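You operate a simulated robot arm through the tools that you are given. There is no shell and no other tool.

The job below is to be done with a simulated robot arm. You get a single attempt, and the scene is never put back.

Task
Tidy up at the top of the steering bench. At the end: the white oil bottle stands where the grey leather balm pad stood; the grey leather balm pad stands where the yellow line float stood; the yellow line float is on the white drier tub; the blue terminal grease tin is on the front of the care bench; the silver sheave bracket is on the top of the care bench; whatever was shut is shut again. Leave all else as you found it, and nothing knocked over. Set down upright: sheave bracket, yellow line float.
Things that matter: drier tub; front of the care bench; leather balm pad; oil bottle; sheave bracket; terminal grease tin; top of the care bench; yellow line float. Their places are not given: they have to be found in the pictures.

The check looks at the end state, three seconds after you hand in, the way a careful person would. Anything else that was tipped, shoved, dropped, spilled or broken makes it a failure.

Robot
A 7-joint arm with a two-finger parallel gripper, fixed in place. Base frame: the origin is on the floor under the middle of its stand, x ahead of it, y to its left, z up; the work surface is at about z = 0.85. Lengths are in m, angles in degrees, forces in N, time in s.
With the tool pointing down near the work surface it reaches from about 0.3 to 0.7 m from the base axis. Its first joint turns from -66.0 to 66.0 degrees. Payload 1.57 kg.
The TCP is the grasp point between the finger pads, 0.03 m short of the fingertips. In the tool frame z runs along the fingers and y along their closing line. Largest opening 0.11 m; finger width 0.024, thickness 0.012; the body of the gripper, 0.048 by 0.112 m, starts 0.078 m behind the TCP.
Orientation is that of the tool frame in the base frame, as [roll, pitch, yaw] about the fixed x, y, z axes, in that order (R = Rz(yaw) Ry(pitch) Rx(roll)). With the fingers straight down and closing along the base's y, the tool's x points along the base's -x, its y along +y and its z along -z.

Tools
- The arm moves only by the tool move_arm. Its argument "moves" is a list that holds one entry, the list of rows, each a list of 7 numbers: the closure, from 0 (fully open) to 1 (shut), then the shift along the base's x, y, z in m, then the turn, a rotation vector about the base's x, y, z in degrees. In form: [[[hand, tx, ty, tz, rx, ry, rz], ...]]. A call has 1 to 20 rows; each row is the pose to reach, as a shift and turn from the pose commanded when the call began. A row lasts 0.2 s, in which the tool goes at most 0.05 m and 8.6 degrees; a call with a longer step from one row to the next is refused whole, and so is a gripper value outside its range. Where a pose cannot be reached the arm comes as near as it can. A force on the tool above 40 N (or 10 N above the force at the start of the call, whichever is more), or a blocked arm, ends the call early, and 0.2 s more pass. The fingers move at their own pace (about 0.108 m/s each) and stop on an object; they squeeze with about 34 N. The grip force told is the motor's: it shows also when the fingers shut on nothing. Time passes only in rows, and 0.2 s behind the last, so rows that repeat a pose let the fingers close. It gives the time, the measured TCP pose, the force on the tool (base axes), the opening and the grip force at its end, in the units of the frame above (readings bear some noise), with the torque about the TCP (base axes, N m) and any sound that the robot's microphone picked up.
- Cameras (640 x 400 px; columns grow to the right, rows downward): "scene" is fixed at [0.1571, -0.3917, 1.3922]; the picture's right is [0.81, -0.58, 0.00], its down [-0.39, -0.55, -0.74] and it looks along [0.43, 0.60, -0.68] (base axes); focal length 261 px, centre (320, 200). "wrist" rides on the gripper at [0.07, 0.016, -0.141] in the tool frame; the picture's right is [-0.23, 0.97, 0.00], its down [-0.86, -0.20, -0.48] and it looks along [-0.47, -0.11, 0.88] (tool axes); focal length 222 px, centre (320, 200).
- camera(camera): a new picture of that camera. No time passes.
- measure_at(camera, pixels): for up to 12 pixels [column, row] of the newest picture of that camera ("zoom" is the newest enlarged one), the place [x, y, z] in the base frame of the surface seen there, good to about 0.003 m. No time passes.
- close_up(camera, box): a new picture of the part [left, top, right, bottom] of that camera's present view, enlarged. No time passes.
- hand_in(): hands the job in; it is judged then, once.

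Open the gripper and draw the arm clear of the work before you hand the job in, unless the task says otherwise.

The tools are called after "Call:" by a JSON object that holds its "name" and its "arguments". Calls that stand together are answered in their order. move_arm: Moves the arm, as the interface text tells. Its arguments: {"type":"object","properties":{"moves":{"type":"array","items":{"type":"array","items":{"type":"array","items":{"type":"number"}}}}},"required":["moves"]} The other tools are called the same way: camera (camera) takes a picture; measure_at (camera, pixels) gives the place of the surface under pixels of a picture; close_up (camera, box) takes an enlarged picture of a part of a camera's view; hand_in () hands the job in.

At the start:

```text
t: 0.0
position: [0.4473, 0.0439, 1.1446]
tool_rot: [179.9, 0.0, -179.9]
wrist_force: [0.2, -1.1, 1.1]
wrist_torque: [0.0, -0.01, 0.04]
opening: 0.1099
finger_force: 0.0
```

scene: 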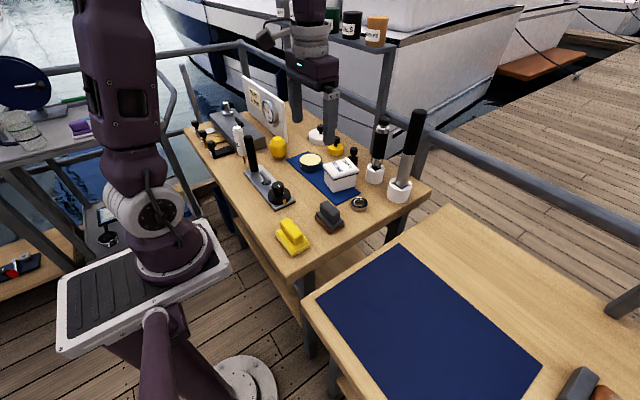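
wrist: 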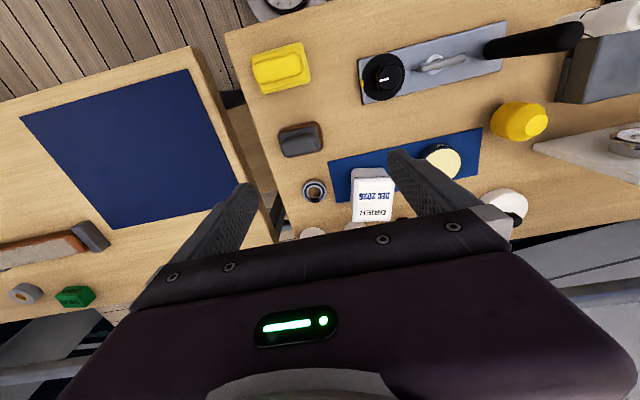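

I start by looking at the scene in enlarged views: the bench at about columns 180-440, rows 60-280 and the left side.

Call:
{"name": "close_up", "arguments": {"camera": "scene", "box": [180, 80, 320, 220]}}

Call:
{"name": "close_up", "arguments": {"camera": "scene", "box": [260, 90, 440, 270]}}

Call:
{"name": "close_up", "arguments": {"camera": "scene", "box": [0, 60, 130, 300]}}

Call:
{"name": "close_up", "arguments": {"camera": "scene", "box": [300, 200, 640, 400]}}

Call:
{"name": "close_up", "arguments": {"camera": "scene", "box": [240, 0, 420, 120]}}

```text
2.86 times, centred on (250, 150) of scene
```

zoom: 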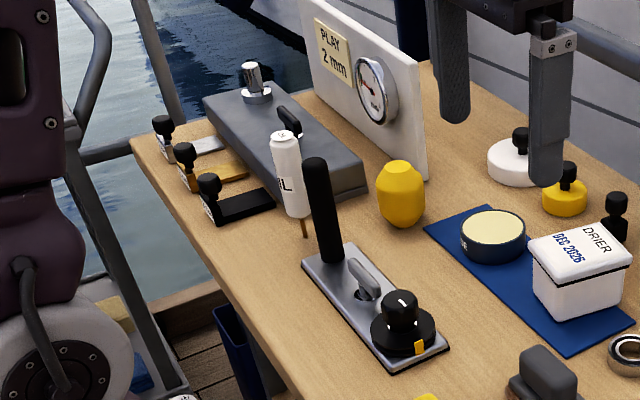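

```text
2.22 times, centred on (350, 180) of scene
```

zoom: 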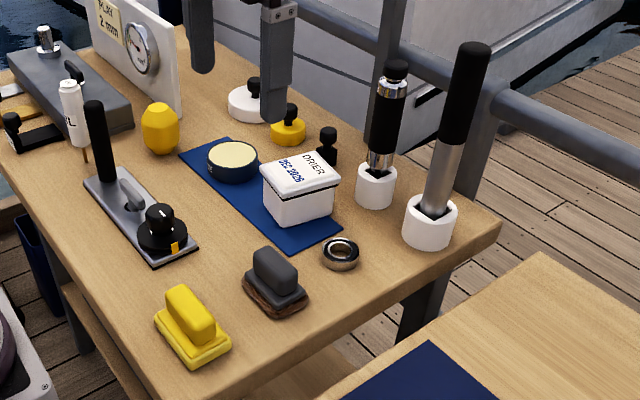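

```text
1.67 times, centred on (65, 180) of scene
```

zoom: 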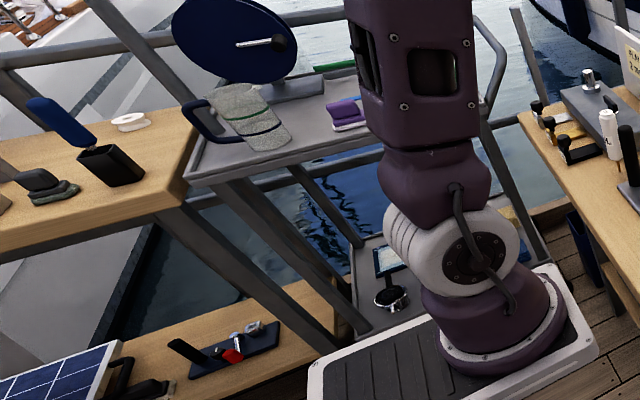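

```text
1.88 times, centred on (470, 300) of scene
```

zoom: 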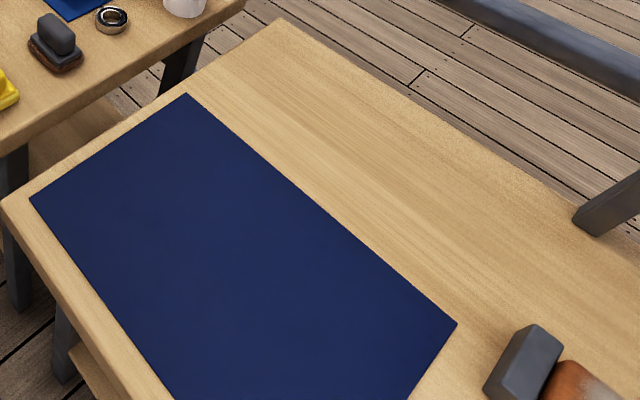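

```text
3.33 times, centred on (330, 60) of scene
```

zoom: 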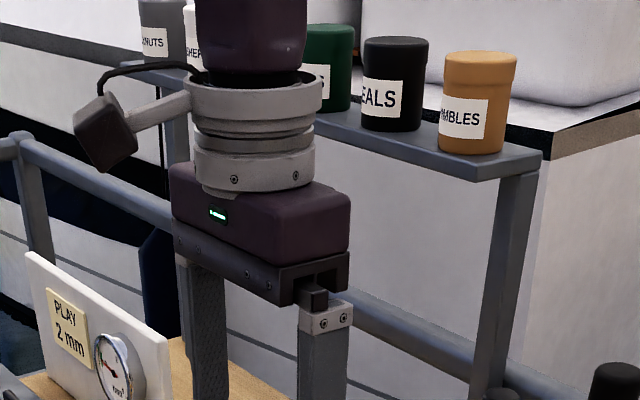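

I measure key objects and surfaces in the scene picture to build a map.

Call:
{"name": "camera", "arguments": {"camera": "scene"}}

Call:
{"name": "measure_at", "arguments": {"camera": "scene", "pixels": [[292, 236], [331, 212], [359, 204], [340, 172], [311, 160], [278, 148], [239, 140], [250, 145], [280, 195], [227, 105], [336, 148], [317, 134]]}}

Call:
{"name": "measure_at", "arguments": {"camera": "scene", "pixels": [[285, 278], [428, 188], [300, 95], [187, 130], [304, 302], [445, 208], [318, 295], [400, 245], [540, 365], [350, 390], [575, 385], [620, 300]]}}

Call:
{"name": "measure_at", "arguments": {"camera": "scene", "pixels": [[20, 165], [30, 140], [80, 130], [75, 100], [20, 265], [105, 240], [108, 215], [375, 160], [400, 190], [353, 155], [265, 108], [205, 135]]}}

```text
taken
```

scene: 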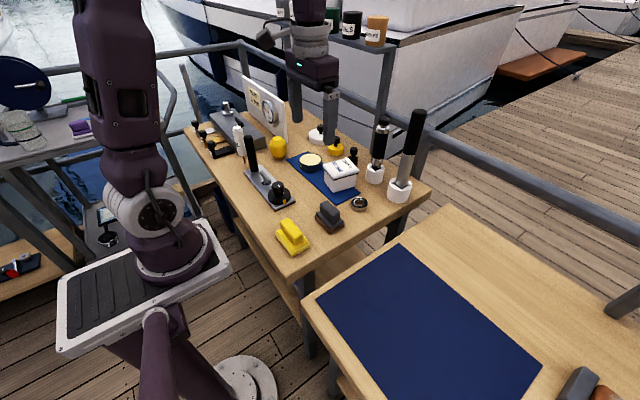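

```text
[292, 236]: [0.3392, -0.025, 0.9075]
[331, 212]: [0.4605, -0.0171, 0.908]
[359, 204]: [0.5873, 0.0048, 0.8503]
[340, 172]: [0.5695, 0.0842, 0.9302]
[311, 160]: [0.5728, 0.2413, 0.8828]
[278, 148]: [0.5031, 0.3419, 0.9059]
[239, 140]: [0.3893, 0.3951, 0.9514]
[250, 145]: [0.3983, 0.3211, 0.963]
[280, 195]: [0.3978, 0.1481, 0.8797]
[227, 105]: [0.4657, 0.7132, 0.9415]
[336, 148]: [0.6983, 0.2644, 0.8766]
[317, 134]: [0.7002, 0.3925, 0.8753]
```

```text
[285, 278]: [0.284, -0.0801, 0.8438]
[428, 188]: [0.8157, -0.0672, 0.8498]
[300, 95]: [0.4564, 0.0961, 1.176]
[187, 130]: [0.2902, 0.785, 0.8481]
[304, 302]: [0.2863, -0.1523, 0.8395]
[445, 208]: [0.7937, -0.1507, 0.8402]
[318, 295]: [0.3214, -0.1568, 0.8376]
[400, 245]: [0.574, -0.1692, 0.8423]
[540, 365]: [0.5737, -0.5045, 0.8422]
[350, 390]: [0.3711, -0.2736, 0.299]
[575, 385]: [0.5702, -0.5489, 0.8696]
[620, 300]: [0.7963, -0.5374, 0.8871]
```

```text
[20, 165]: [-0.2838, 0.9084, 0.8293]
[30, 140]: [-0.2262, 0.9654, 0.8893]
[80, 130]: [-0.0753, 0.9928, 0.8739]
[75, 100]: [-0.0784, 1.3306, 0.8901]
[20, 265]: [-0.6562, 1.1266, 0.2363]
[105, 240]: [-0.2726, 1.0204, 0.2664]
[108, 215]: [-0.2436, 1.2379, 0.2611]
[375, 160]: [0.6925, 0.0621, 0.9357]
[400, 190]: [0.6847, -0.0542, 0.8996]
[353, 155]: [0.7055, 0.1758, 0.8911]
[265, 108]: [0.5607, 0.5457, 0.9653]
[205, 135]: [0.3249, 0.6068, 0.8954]
```

I zoom tightly on individual objects to identify them: the white bottle, yellow float, pads and the tin.

Call:
{"name": "close_up", "arguments": {"camera": "scene", "box": [215, 110, 295, 160]}}

Call:
{"name": "close_up", "arguments": {"camera": "scene", "box": [240, 140, 304, 210]}}

Call:
{"name": "close_up", "arguments": {"camera": "scene", "box": [270, 190, 370, 260]}}

Call:
{"name": "close_up", "arguments": {"camera": "scene", "box": [290, 130, 370, 200]}}

Call:
{"name": "close_up", "arguments": {"camera": "scene", "box": [180, 90, 260, 160]}}

Call:
{"name": "close_up", "arguments": {"camera": "wrist", "box": [220, 0, 640, 240]}}

Call:
{"name": "close_up", "arguments": {"camera": "wrist", "box": [0, 60, 250, 310]}}

```text
8.00 times, centred on (255, 135) of scene
```

zoom: 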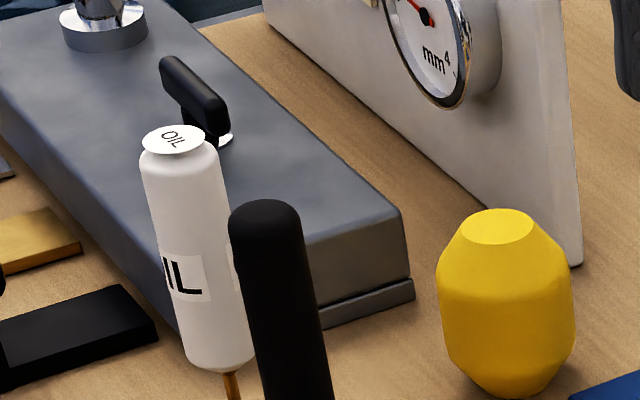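

```text
5.71 times, centred on (272, 175) of scene
```

zoom: 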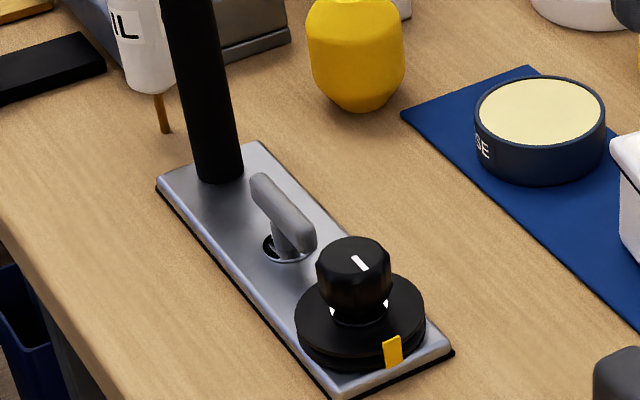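

```text
5.71 times, centred on (320, 225) of scene
```

zoom: 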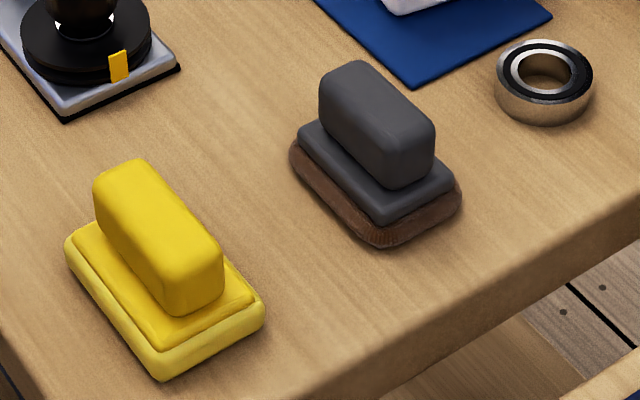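

```text
5.71 times, centred on (330, 165) of scene
```

zoom: 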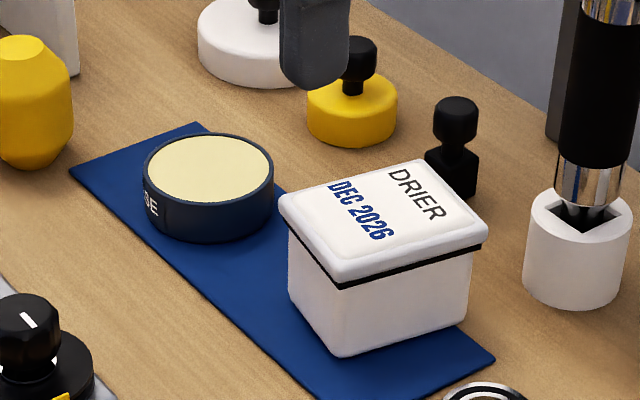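

```text
5.71 times, centred on (220, 125) of scene
```

zoom: 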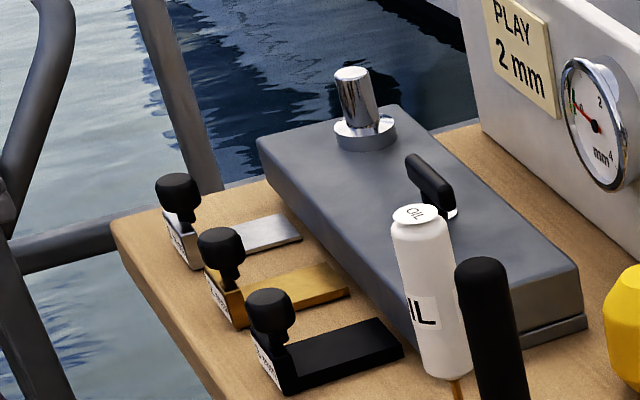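

```text
1.52 times, centred on (430, 120) of wrist
```

zoom: 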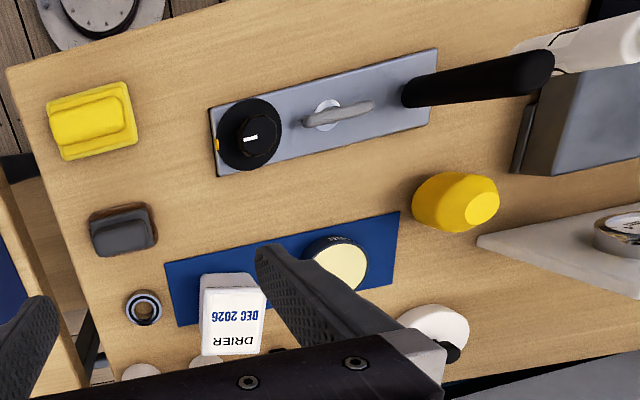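

```text
1.60 times, centred on (125, 185) of wrist
```

zoom: 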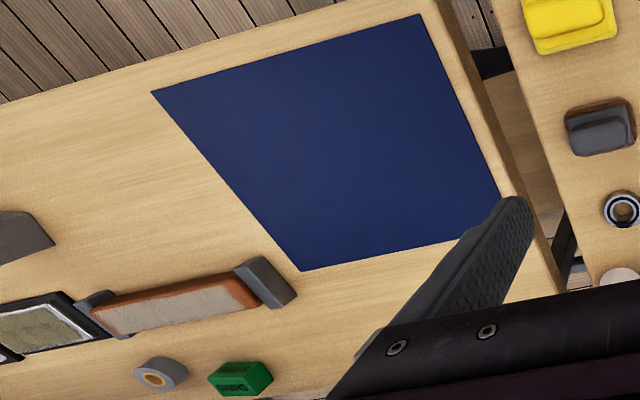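

The grey tin with "…SE" lettering, the three knobbed brackets at about (205,135) and the bottle at (239,140) need a closer look. I move the arm left at its present height to view them with the wrist camera.

Call:
{"name": "move_arm", "arguments": {"moves": [[[0, -0.01, 0.04, 0, 0, 0, 0], [0, -0.02, 0.08, 0, 0, 0, 0], [0, -0.03, 0.12, 0, 0, 0, 0], [0, -0.04, 0.16, 0, 0, 0, 0], [0, -0.05, 0.2, 0, 0, 0, 0], [0, -0.06, 0.24, 0, 0, 0, 0], [0, -0.07, 0.28, 0, 0, 0, 0], [0, -0.08, 0.32, 0, 0, 0, 0], [0, -0.09, 0.36, 0, 0, 0, 0]]]}}

Call:
{"name": "camera", "arguments": {"camera": "wrist"}}

Call:
{"name": "camera", "arguments": {"camera": "scene"}}

```text
t: 2.0
position: [0.3575, 0.4056, 1.146]
tool_rot: [180.0, 0.0, -180.0]
wrist_force: [-0.7, 0.0, 0.2]
wrist_torque: [-0.02, -0.01, -0.02]
opening: 0.1098
finger_force: 0.1
```

```text
taken
```

wrist: 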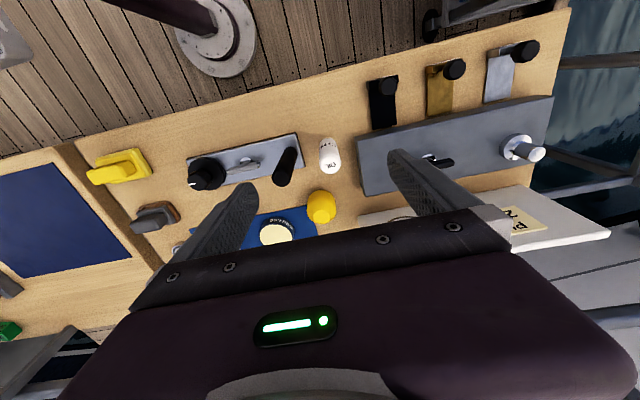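

```text
taken
```

scene: 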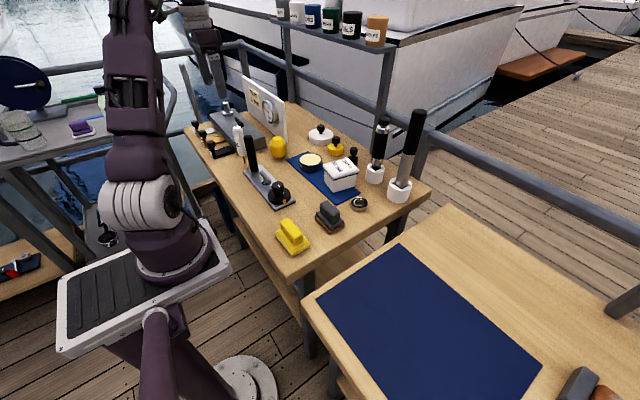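

Now I zoom into the three brackets in the wrist view and also the shelf jars and remaining scene objects now that the arm is out of the way.

Call:
{"name": "close_up", "arguments": {"camera": "wrist", "box": [350, 20, 560, 200]}}

Call:
{"name": "close_up", "arguments": {"camera": "wrist", "box": [180, 110, 360, 260]}}

Call:
{"name": "close_up", "arguments": {"camera": "scene", "box": [180, 90, 260, 160]}}

Call:
{"name": "close_up", "arguments": {"camera": "scene", "box": [260, 0, 400, 60]}}

Call:
{"name": "close_up", "arguments": {"camera": "scene", "box": [290, 110, 370, 200]}}

Call:
{"name": "close_up", "arguments": {"camera": "scene", "box": [225, 115, 265, 175]}}

```text
2.22 times, centred on (455, 110) of wrist
```

zoom: 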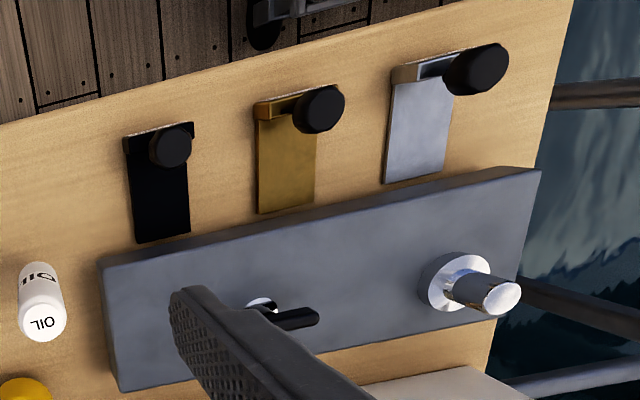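

```text
2.67 times, centred on (270, 185) of wrist
```

zoom: 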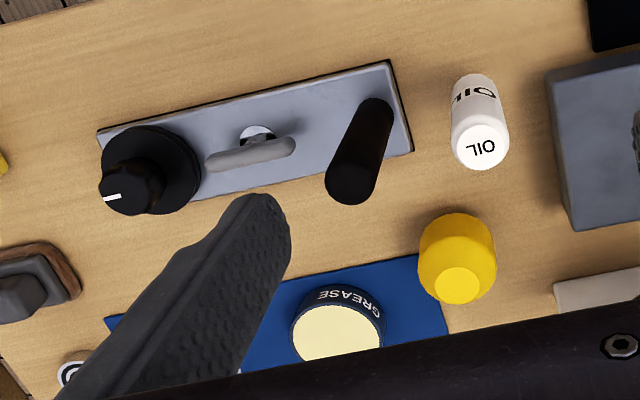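

```text
5.71 times, centred on (220, 125) of scene
```

zoom: 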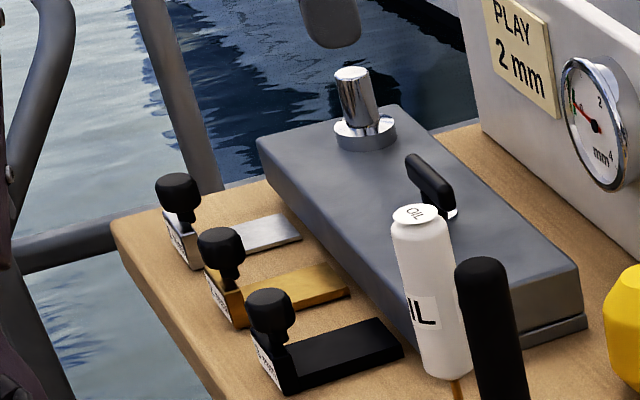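

```text
4.57 times, centred on (330, 30) of scene
```

zoom: 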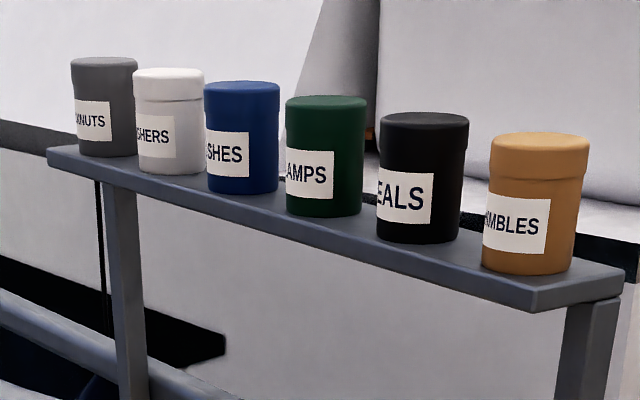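

```text
4.44 times, centred on (330, 155) of scene
```

zoom: 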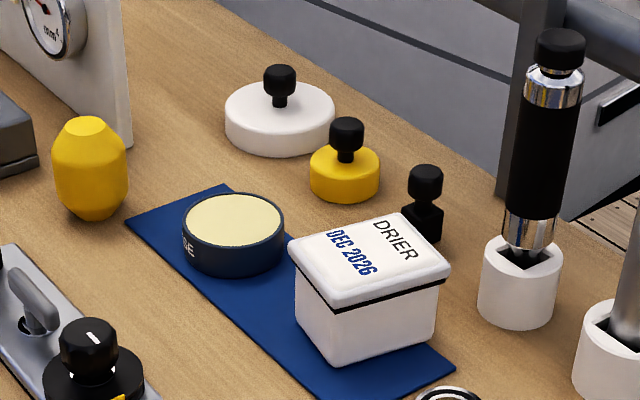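

```text
6.67 times, centred on (245, 145) of scene
```

zoom: 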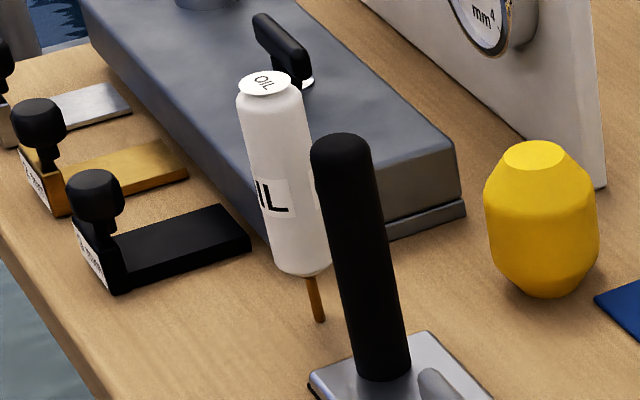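

Wrist view shows "GREASE" on the navy tin; the three brackets carry labels on their robot-facing sides. I tilt and move the camera so as to read those labels and look at the bottle from the front.

Call:
{"name": "move_arm", "arguments": {"moves": [[[0, -0.02, 0.025, -0.01, 0, -4, 0], [0, -0.04, 0.05, -0.02, 0, -8, 0], [0, -0.06, 0.075, -0.03, 0, -12, 0], [0, -0.08, 0.1, -0.04, 0, -16, 0], [0, -0.1, 0.125, -0.05, 0, -20, 0], [0, -0.12, 0.15, -0.06, 0, -24, 0], [0, -0.13, 0.17, -0.06, 0, -28, 0], [0, -0.13, 0.17, -0.06, 0, -28, 0]]]}}

Call:
{"name": "camera", "arguments": {"camera": "wrist"}}

```text
t: 3.8
position: [0.2435, 0.5204, 1.0482]
tool_rot: [180.0, 27.9, 180.0]
wrist_force: [-1.7, 0.2, -0.9]
wrist_torque: [-0.01, -0.07, 0.04]
opening: 0.1101
finger_force: 0.1
out of reach, approached as far as the arm can: row 6, 7, 8
```

```text
taken
```

wrist: 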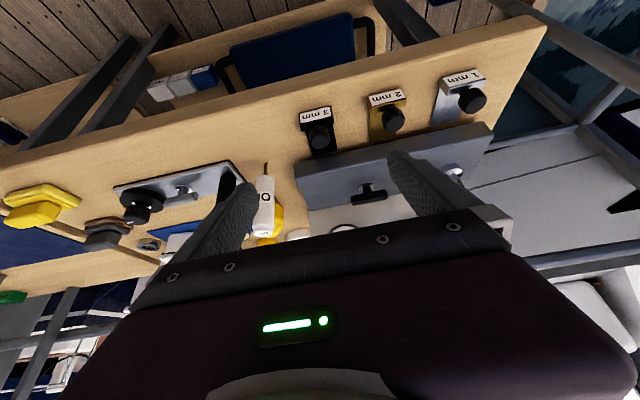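

The brackets read 1 mm / 2 mm / 3 mm (shims), so they are not the sheave bracket. I zoom in on this view's shelf below and the silver plate.

Call:
{"name": "close_up", "arguments": {"camera": "wrist", "box": [120, 20, 400, 150]}}

Call:
{"name": "close_up", "arguments": {"camera": "wrist", "box": [100, 130, 320, 260]}}

Call:
{"name": "close_up", "arguments": {"camera": "wrist", "box": [280, 60, 520, 230]}}

Call:
{"name": "measure_at", "arguments": {"camera": "wrist", "pixels": [[160, 90], [200, 75], [290, 55], [245, 80], [264, 200], [266, 165], [365, 192], [458, 170], [380, 25], [225, 70]]}}

```text
2.29 times, centred on (260, 85) of wrist
```

zoom: 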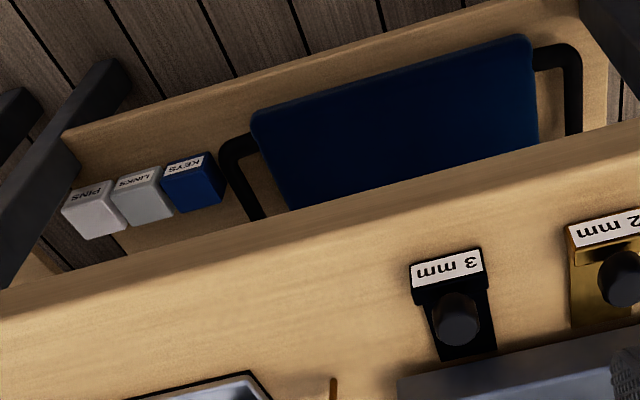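

```text
2.91 times, centred on (210, 195) of wrist
```

zoom: 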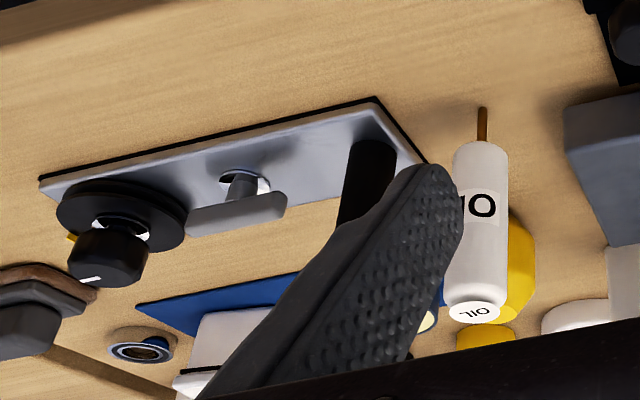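

```text
2.35 times, centred on (400, 145) of wrist
```

zoom: 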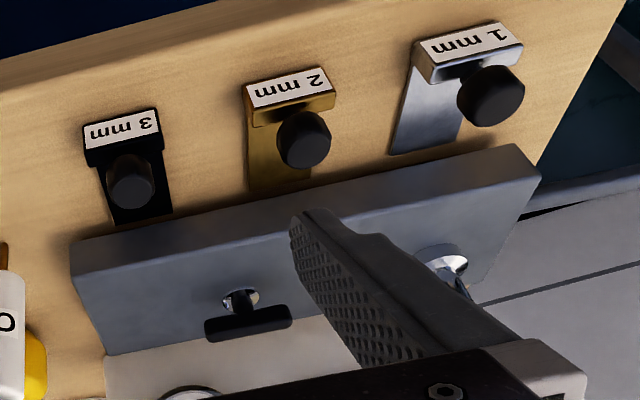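

```text
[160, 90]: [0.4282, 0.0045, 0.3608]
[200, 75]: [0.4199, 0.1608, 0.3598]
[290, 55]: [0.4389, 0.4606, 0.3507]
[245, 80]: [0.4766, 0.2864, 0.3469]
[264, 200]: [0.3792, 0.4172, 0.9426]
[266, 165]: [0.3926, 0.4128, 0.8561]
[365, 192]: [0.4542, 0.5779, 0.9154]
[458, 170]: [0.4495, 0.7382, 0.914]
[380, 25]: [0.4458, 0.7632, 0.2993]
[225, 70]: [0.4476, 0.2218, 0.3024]
```

The bottle seems to sit on a thin brown pin; I zoom much closer on it and on the other objects to identify the sheave bracket.

Call:
{"name": "close_up", "arguments": {"camera": "scene", "box": [232, 122, 256, 166]}}

Call:
{"name": "close_up", "arguments": {"camera": "scene", "box": [340, 140, 365, 170]}}

Call:
{"name": "close_up", "arguments": {"camera": "scene", "box": [360, 100, 440, 210]}}

Call:
{"name": "close_up", "arguments": {"camera": "scene", "box": [540, 340, 640, 400]}}

Call:
{"name": "close_up", "arguments": {"camera": "scene", "box": [230, 60, 300, 140]}}

Call:
{"name": "close_up", "arguments": {"camera": "scene", "box": [180, 170, 340, 400]}}

Call:
{"name": "close_up", "arguments": {"camera": "scene", "box": [0, 220, 100, 320]}}

```text
9.09 times, centred on (244, 144) of scene
```

zoom: 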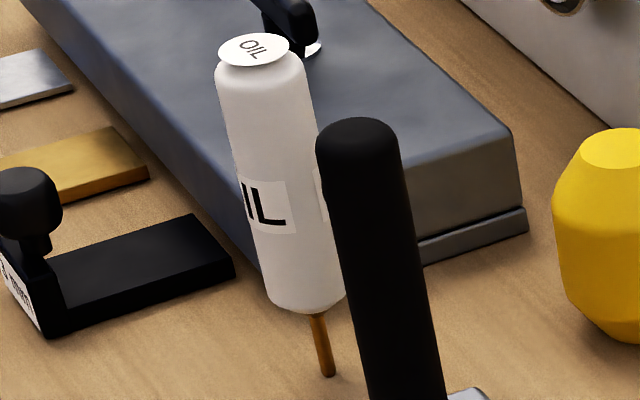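

```text
13.33 times, centred on (352, 155) of scene
```

zoom: 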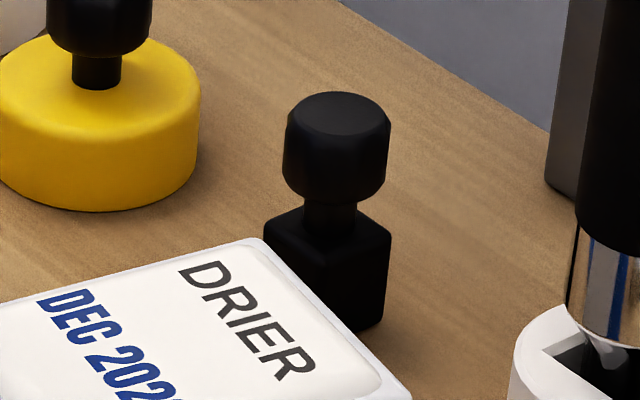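

```text
3.64 times, centred on (400, 155) of scene
```

zoom: 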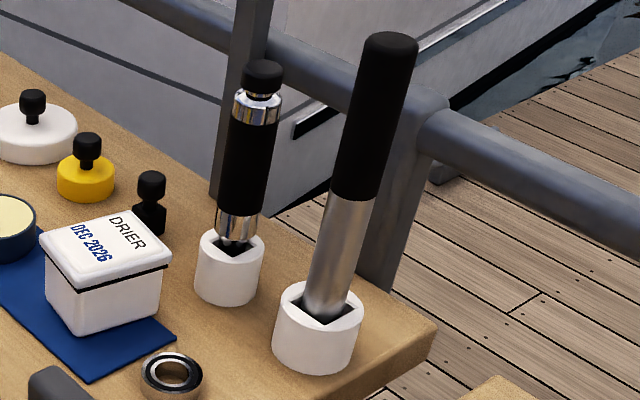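

```text
6.40 times, centred on (590, 370) of scene
```

zoom: 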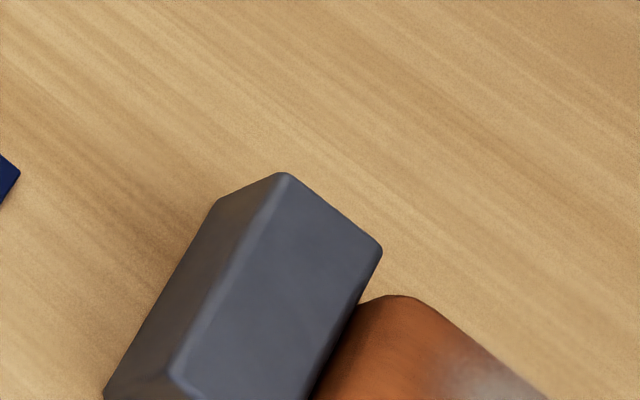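

```text
5.00 times, centred on (265, 100) of scene
```

zoom: 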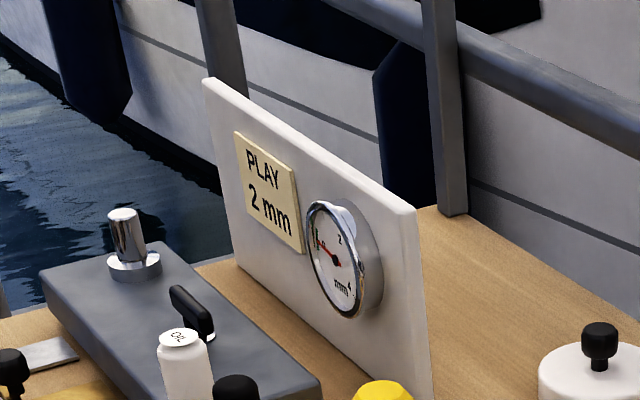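

```text
1.74 times, centred on (260, 285) of scene
```

zoom: 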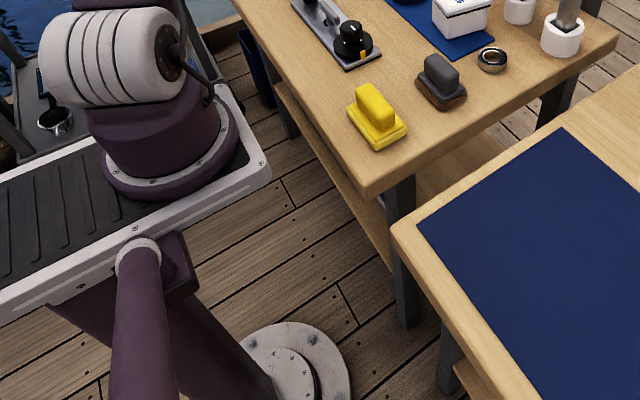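

```text
4.00 times, centred on (50, 270) of scene
```

zoom: 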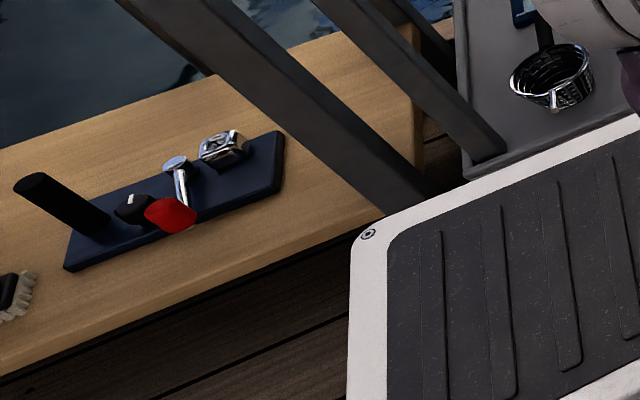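

No obvious sheave bracket yet; it may be hidden behind the white panel or in something shut. I go back up and turn the wrist to look back from the far side.

Call:
{"name": "move_arm", "arguments": {"moves": [[[0, 0.02, -0.03, 0.01, 0, 4, 0], [0, 0.04, -0.06, 0.03, 0, 8, 0], [0, 0.06, -0.09, 0.05, 0, 12, 0], [0, 0.08, -0.11, 0.06, 0, 16, 0], [0, 0.1, -0.13, 0.08, 0, 20, 0], [0, 0.12, -0.15, 0.1, 0, 24, 0], [0, 0.14, -0.17, 0.12, 0, 28, 0], [0, 0.16, -0.17, 0.14, 0, 28, 0]]]}}

Call:
{"name": "camera", "arguments": {"camera": "wrist"}}

```text
t: 5.6
position: [0.4057, 0.3493, 1.1908]
tool_rot: [-180.0, -0.1, -180.0]
wrist_force: [1.0, -0.3, 0.2]
wrist_torque: [0.02, -0.01, -0.02]
opening: 0.1099
finger_force: 0.2
```

```text
taken
```

wrist: 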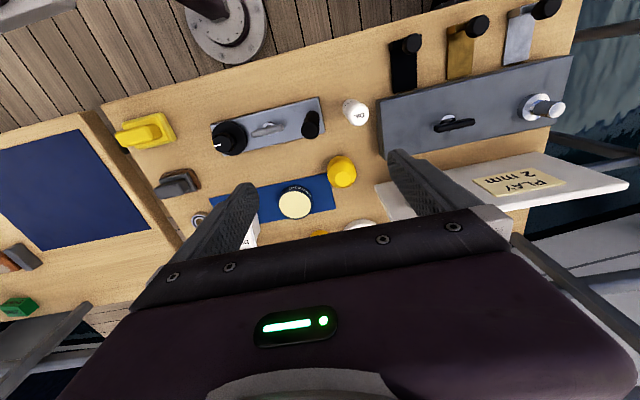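

I turn the tool +90° about z and move out to see behind the white panel from the right-hand side.

Call:
{"name": "move_arm", "arguments": {"moves": [[[0, 0.015, -0.01, 0, 0, 0, 8], [0, 0.03, -0.02, 0, 0, 0, 16], [0, 0.045, -0.03, 0, 0, 0, 24], [0, 0.06, -0.04, 0, 0, 0, 32], [0, 0.075, -0.05, 0, 0, 0, 40], [0, 0.09, -0.06, 0, 0, 0, 48], [0, 0.105, -0.07, 0, 0, 0, 56], [0, 0.12, -0.08, 0, 0, 0, 64], [0, 0.135, -0.09, 0, 0, 0, 72], [0, 0.15, -0.1, 0, 0, 0, 80], [0, 0.17, -0.1, 0, 0, 0, 88], [0, 0.19, -0.1, 0, 0, 0, 90]]]}}

Call:
{"name": "camera", "arguments": {"camera": "wrist"}}

```text
t: 8.2
position: [0.5612, 0.2261, 1.1771]
tool_rot: [180.0, 0.0, -91.1]
wrist_force: [0.7, -0.6, 0.0]
wrist_torque: [0.03, -0.05, -0.03]
opening: 0.1099
finger_force: 0.0
out of reach, approached as far as the arm can: row 10, 11, 12
```

```text
taken
```

wrist: 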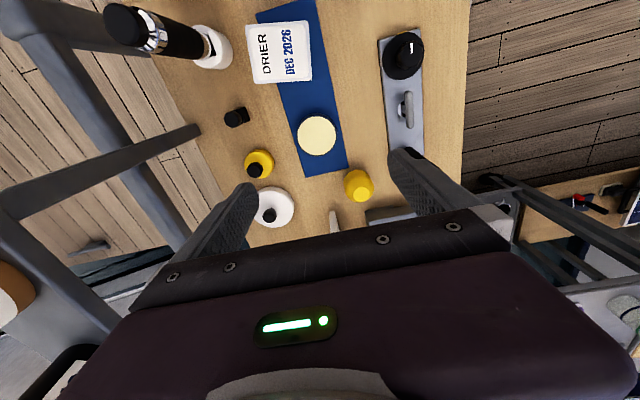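

The gripper hides the area beyond. I tilt the tool so that the camera looks further toward +y.

Call:
{"name": "move_arm", "arguments": {"moves": [[[0, 0, -0.02, 0, 8, 0, 0], [0, 0, -0.04, 0, 16, 0, 0], [0, 0, -0.06, 0, 24, 0, 0], [0, 0, -0.08, 0, 32, 0, 0], [0, 0, -0.1, 0, 36, 0, 0], [0, 0, -0.1, 0, 36, 0, 0]]]}}

Call:
{"name": "camera", "arguments": {"camera": "wrist"}}

```text
t: 9.6
position: [0.5629, 0.1249, 1.1776]
tool_rot: [-179.9, 36.1, -90.0]
wrist_force: [-0.8, -0.6, 0.0]
wrist_torque: [0.01, 0.03, -0.01]
opening: 0.1101
finger_force: 0.2
```

```text
taken
```

wrist: 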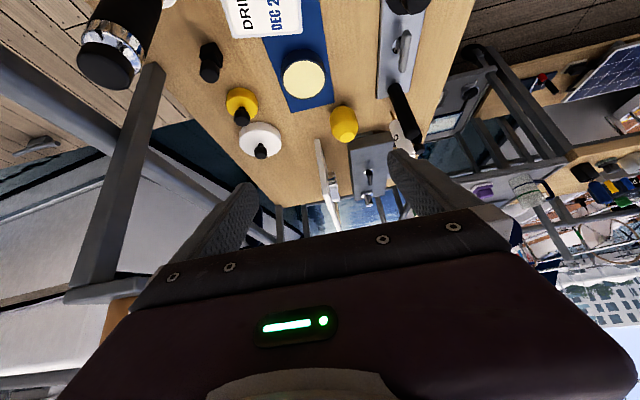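

Call:
{"name": "close_up", "arguments": {"camera": "wrist", "box": [180, 80, 440, 240]}}

Call:
{"name": "close_up", "arguments": {"camera": "wrist", "box": [420, 30, 640, 200]}}

```text
2.46 times, centred on (310, 160) of wrist
```

zoom: 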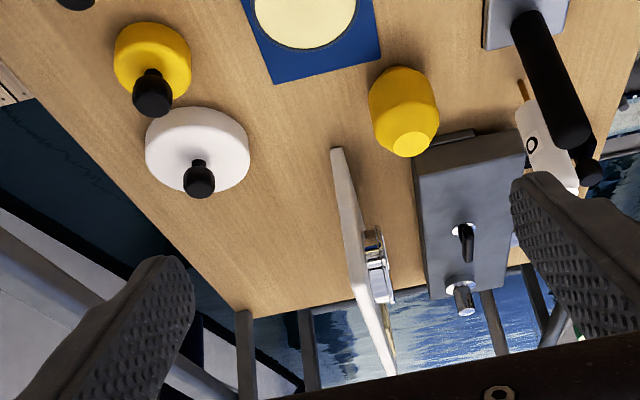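

```text
2.35 times, centred on (530, 115) of wrist
```

zoom: 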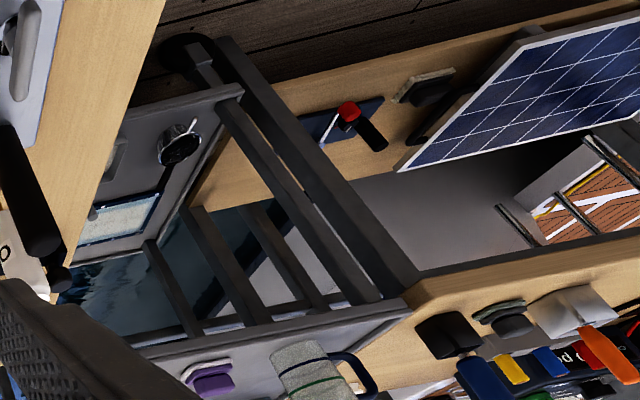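

Nothing lies behind the white panel. I move nearer to the grey box to look at its end face, handle and chrome post, since it may be a shut container.

Call:
{"name": "move_arm", "arguments": {"moves": [[[0, -0.03, 0.015, -0.01, 0, 0, 0], [0, -0.06, 0.03, -0.02, 0, 0, 0], [0, -0.09, 0.045, -0.03, 0, 0, 0], [0, -0.12, 0.06, -0.03, 0, 0, 0], [0, -0.14, 0.08, -0.03, 0, 0, 0], [0, -0.14, 0.1, -0.03, 0, 0, 0]]]}}

Call:
{"name": "camera", "arguments": {"camera": "wrist"}}

Call:
{"name": "close_up", "arguments": {"camera": "wrist", "box": [240, 60, 400, 210]}}

```text
t: 11.0
position: [0.4232, 0.2287, 1.1472]
tool_rot: [179.8, 36.1, -90.0]
wrist_force: [-0.1, -0.5, 0.6]
wrist_torque: [-0.03, 0.0, 0.02]
opening: 0.1098
finger_force: 0.0
```

```text
taken
```

wrist: 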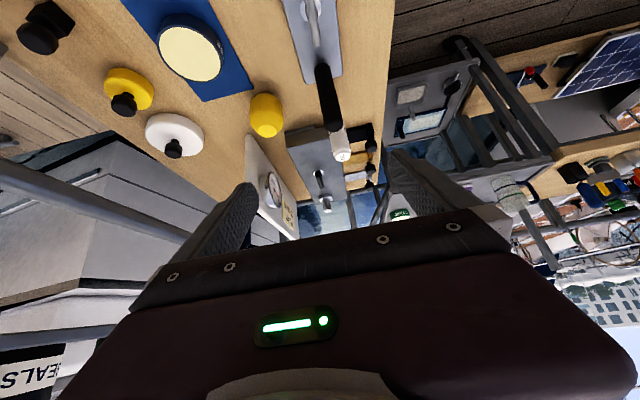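

```text
2.67 times, centred on (320, 135) of wrist
```

zoom: 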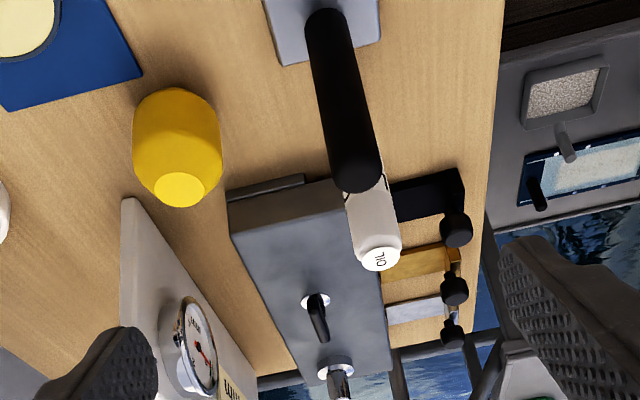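

I zoom in on the grey box's end and ledge in the scene view.

Call:
{"name": "close_up", "arguments": {"camera": "scene", "box": [240, 110, 290, 155]}}

Call:
{"name": "close_up", "arguments": {"camera": "scene", "box": [205, 90, 265, 150]}}

Call:
{"name": "camera", "arguments": {"camera": "scene"}}

```text
8.89 times, centred on (265, 132) of scene
```

zoom: 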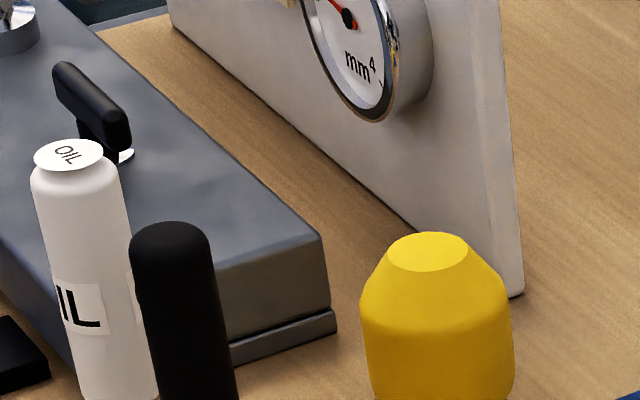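

```text
6.67 times, centred on (235, 120) of scene
```

zoom: 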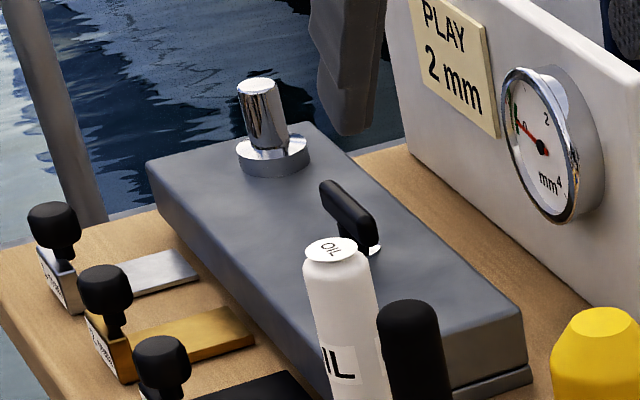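

```text
taken
```

scene: 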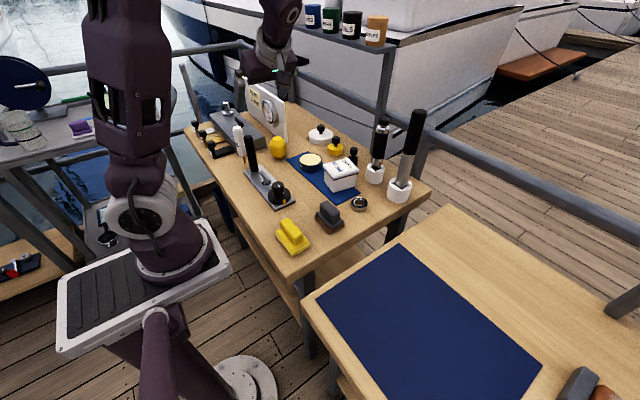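

I return the tool upright and go to the right to look at the care bench and the drier tub from nearby.

Call:
{"name": "move_arm", "arguments": {"moves": [[[0, 0.01, -0.04, 0.01, -8, 0, 0], [0, 0.02, -0.08, 0.02, -16, 0, 0], [0, 0.03, -0.12, 0.02, -24, 0, 0], [0, 0.03, -0.16, 0.02, -32, 0, 0], [0, 0.03, -0.2, 0.02, -36, 0, 0], [0, 0.03, -0.24, 0.02, -36, 0, 0], [0, 0.03, -0.28, 0.02, -36, 0, 0], [0, 0.03, -0.32, 0.02, -36, 0, 0], [0, 0.03, -0.36, 0.02, -36, 0, 0], [0, 0.03, -0.4, 0.02, -36, 0, 0]]]}}

Call:
{"name": "camera", "arguments": {"camera": "wrist"}}

Call:
{"name": "camera", "arguments": {"camera": "scene"}}

```text
t: 13.2
position: [0.4544, -0.1744, 1.167]
tool_rot: [-179.9, -0.1, -90.0]
wrist_force: [0.0, 0.2, 0.1]
wrist_torque: [0.04, -0.02, 0.02]
opening: 0.1098
finger_force: 0.1
```

```text
taken
```

wrist: 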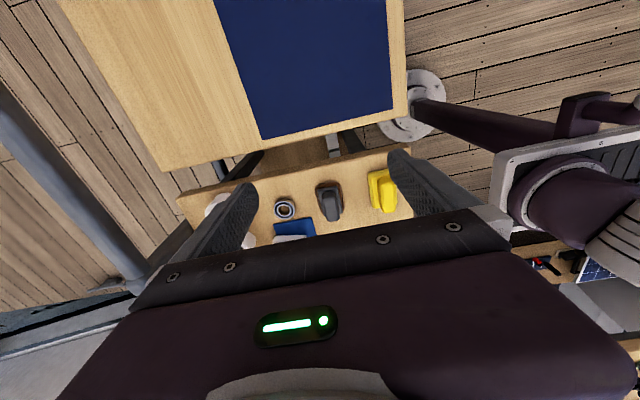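

```text
taken
```

scene: 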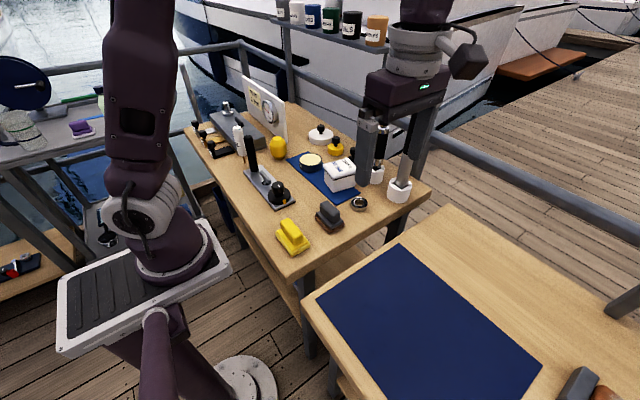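

I turn the wrist back to its standard heading and move over the care bench.

Call:
{"name": "move_arm", "arguments": {"moves": [[[0, 0, -0.01, 0, 0, 0, -8], [0, 0, -0.02, 0, 0, 0, -16], [0, 0, -0.03, 0, 0, 0, -24], [0, 0, -0.04, 0, 0, 0, -32], [0, 0, -0.05, 0, 0, 0, -40], [0, 0, -0.06, 0, 0, 0, -48], [0, 0, -0.07, 0, 0, 0, -56], [0, 0, -0.08, 0, 0, 0, -64], [0, 0, -0.09, 0, 0, 0, -72], [0, 0, -0.1, 0, 0, 0, -80], [0, 0, -0.11, 0, 0, 0, -88], [0, 0, -0.11, 0, 0, 0, -90]]]}}

Call:
{"name": "camera", "arguments": {"camera": "wrist"}}

Call:
{"name": "camera", "arguments": {"camera": "scene"}}

```text
t: 15.8
position: [0.4545, -0.2838, 1.1664]
tool_rot: [179.9, 0.0, 179.9]
wrist_force: [0.0, 0.2, 0.9]
wrist_torque: [-0.01, 0.01, 0.01]
opening: 0.11
finger_force: 0.0
```

```text
taken
```

wrist: 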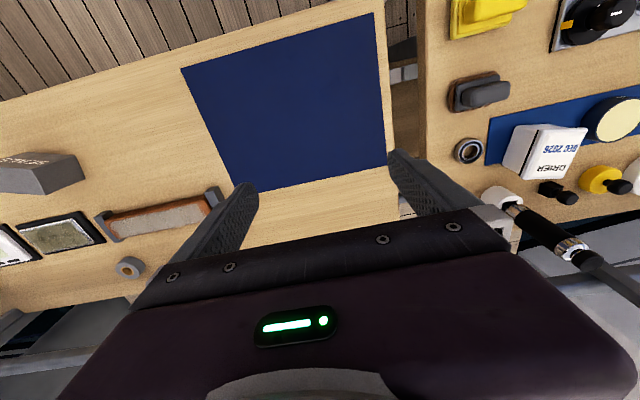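

```text
taken
```

scene: 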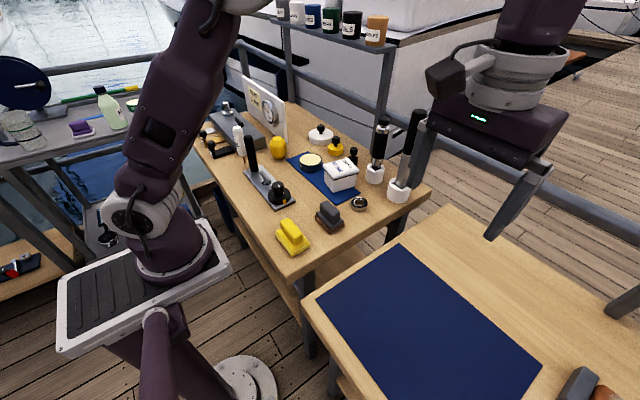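

Call:
{"name": "close_up", "arguments": {"camera": "wrist", "box": [0, 120, 260, 300]}}

Call:
{"name": "close_up", "arguments": {"camera": "wrist", "box": [420, 0, 640, 200]}}

Call:
{"name": "close_up", "arguments": {"camera": "wrist", "box": [160, 0, 420, 200]}}

Call:
{"name": "measure_at", "arguments": {"camera": "wrist", "pixels": [[182, 68], [374, 14], [388, 166], [242, 194], [20, 100], [380, 210], [210, 260], [40, 170], [160, 222], [128, 267], [60, 235], [395, 40]]}}

```text
2.22 times, centred on (130, 210) of wrist
```

zoom: 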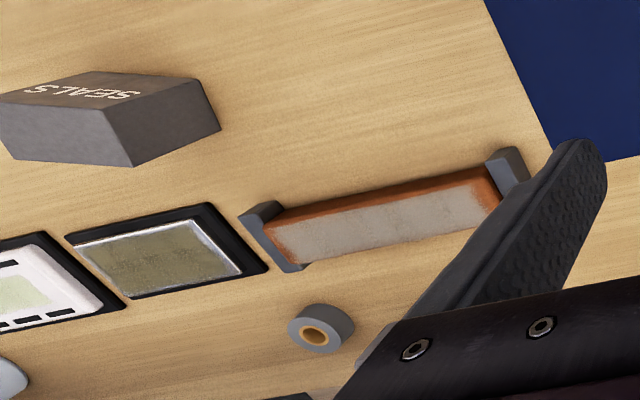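

```text
2.00 times, centred on (530, 100) of wrist
```

zoom: 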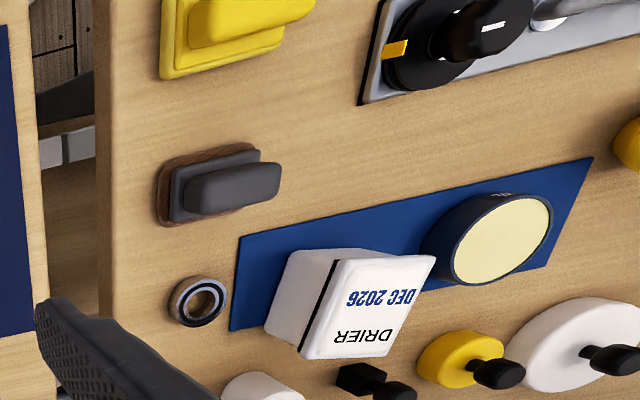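

```text
2.00 times, centred on (290, 100) of wrist
```

zoom: 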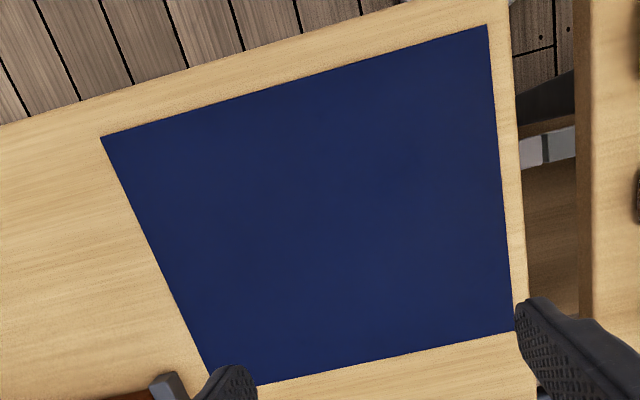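

```text
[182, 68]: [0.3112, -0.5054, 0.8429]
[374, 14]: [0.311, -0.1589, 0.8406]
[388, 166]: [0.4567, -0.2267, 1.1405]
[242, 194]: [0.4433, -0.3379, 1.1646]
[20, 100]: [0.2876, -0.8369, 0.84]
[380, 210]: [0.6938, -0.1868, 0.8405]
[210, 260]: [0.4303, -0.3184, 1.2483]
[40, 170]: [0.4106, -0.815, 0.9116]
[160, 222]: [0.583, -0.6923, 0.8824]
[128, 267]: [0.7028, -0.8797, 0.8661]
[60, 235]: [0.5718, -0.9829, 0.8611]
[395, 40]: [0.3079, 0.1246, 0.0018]
```

The right-hand bench shows no silver bracket either. I go to look straight down on the drier tub and the knobbed discs.

Call:
{"name": "move_arm", "arguments": {"moves": [[[0, 0.01, 0.04, 0, 0, 0, 0], [0, 0.02, 0.08, 0, 0, 0, 0], [0, 0.03, 0.12, 0, 0, 0, 0], [0, 0.04, 0.16, 0, 0, 0, 0], [0, 0.05, 0.2, 0, 0, 0, 0], [0, 0.06, 0.24, 0, 0, 0, 0], [0, 0.07, 0.28, 0, 0, 0, 0], [0, 0.08, 0.32, 0, 0, 0, 0], [0, 0.09, 0.36, 0, 0, 0, 0], [0, 0.11, 0.4, 0, 0, 0, 0], [0, 0.13, 0.43, 0, 0, 0, 0]]]}}

Call:
{"name": "camera", "arguments": {"camera": "wrist"}}

Call:
{"name": "close_up", "arguments": {"camera": "wrist", "box": [120, 60, 400, 220]}}

```text
t: 18.2
position: [0.5817, 0.1477, 1.1665]
tool_rot: [-179.9, 0.0, 180.0]
wrist_force: [0.5, 1.8, 1.0]
wrist_torque: [-0.04, 0.04, 0.01]
opening: 0.1101
finger_force: 0.2
```

```text
taken
```

wrist: 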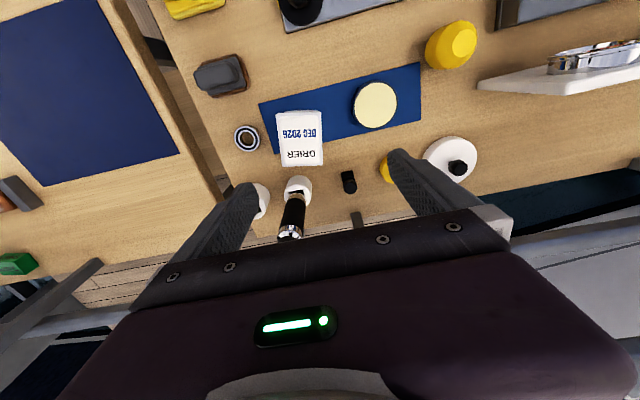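

```text
2.29 times, centred on (260, 140) of wrist
```

zoom: 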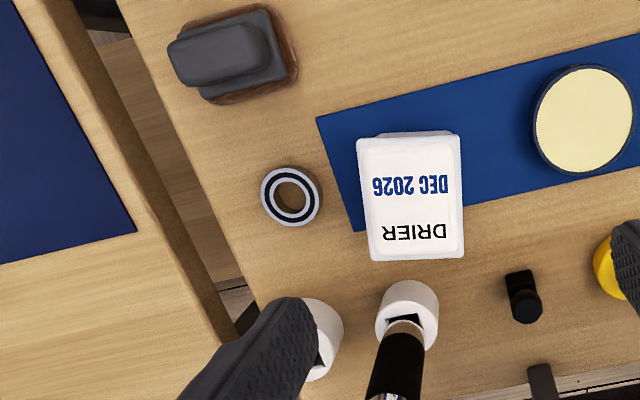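

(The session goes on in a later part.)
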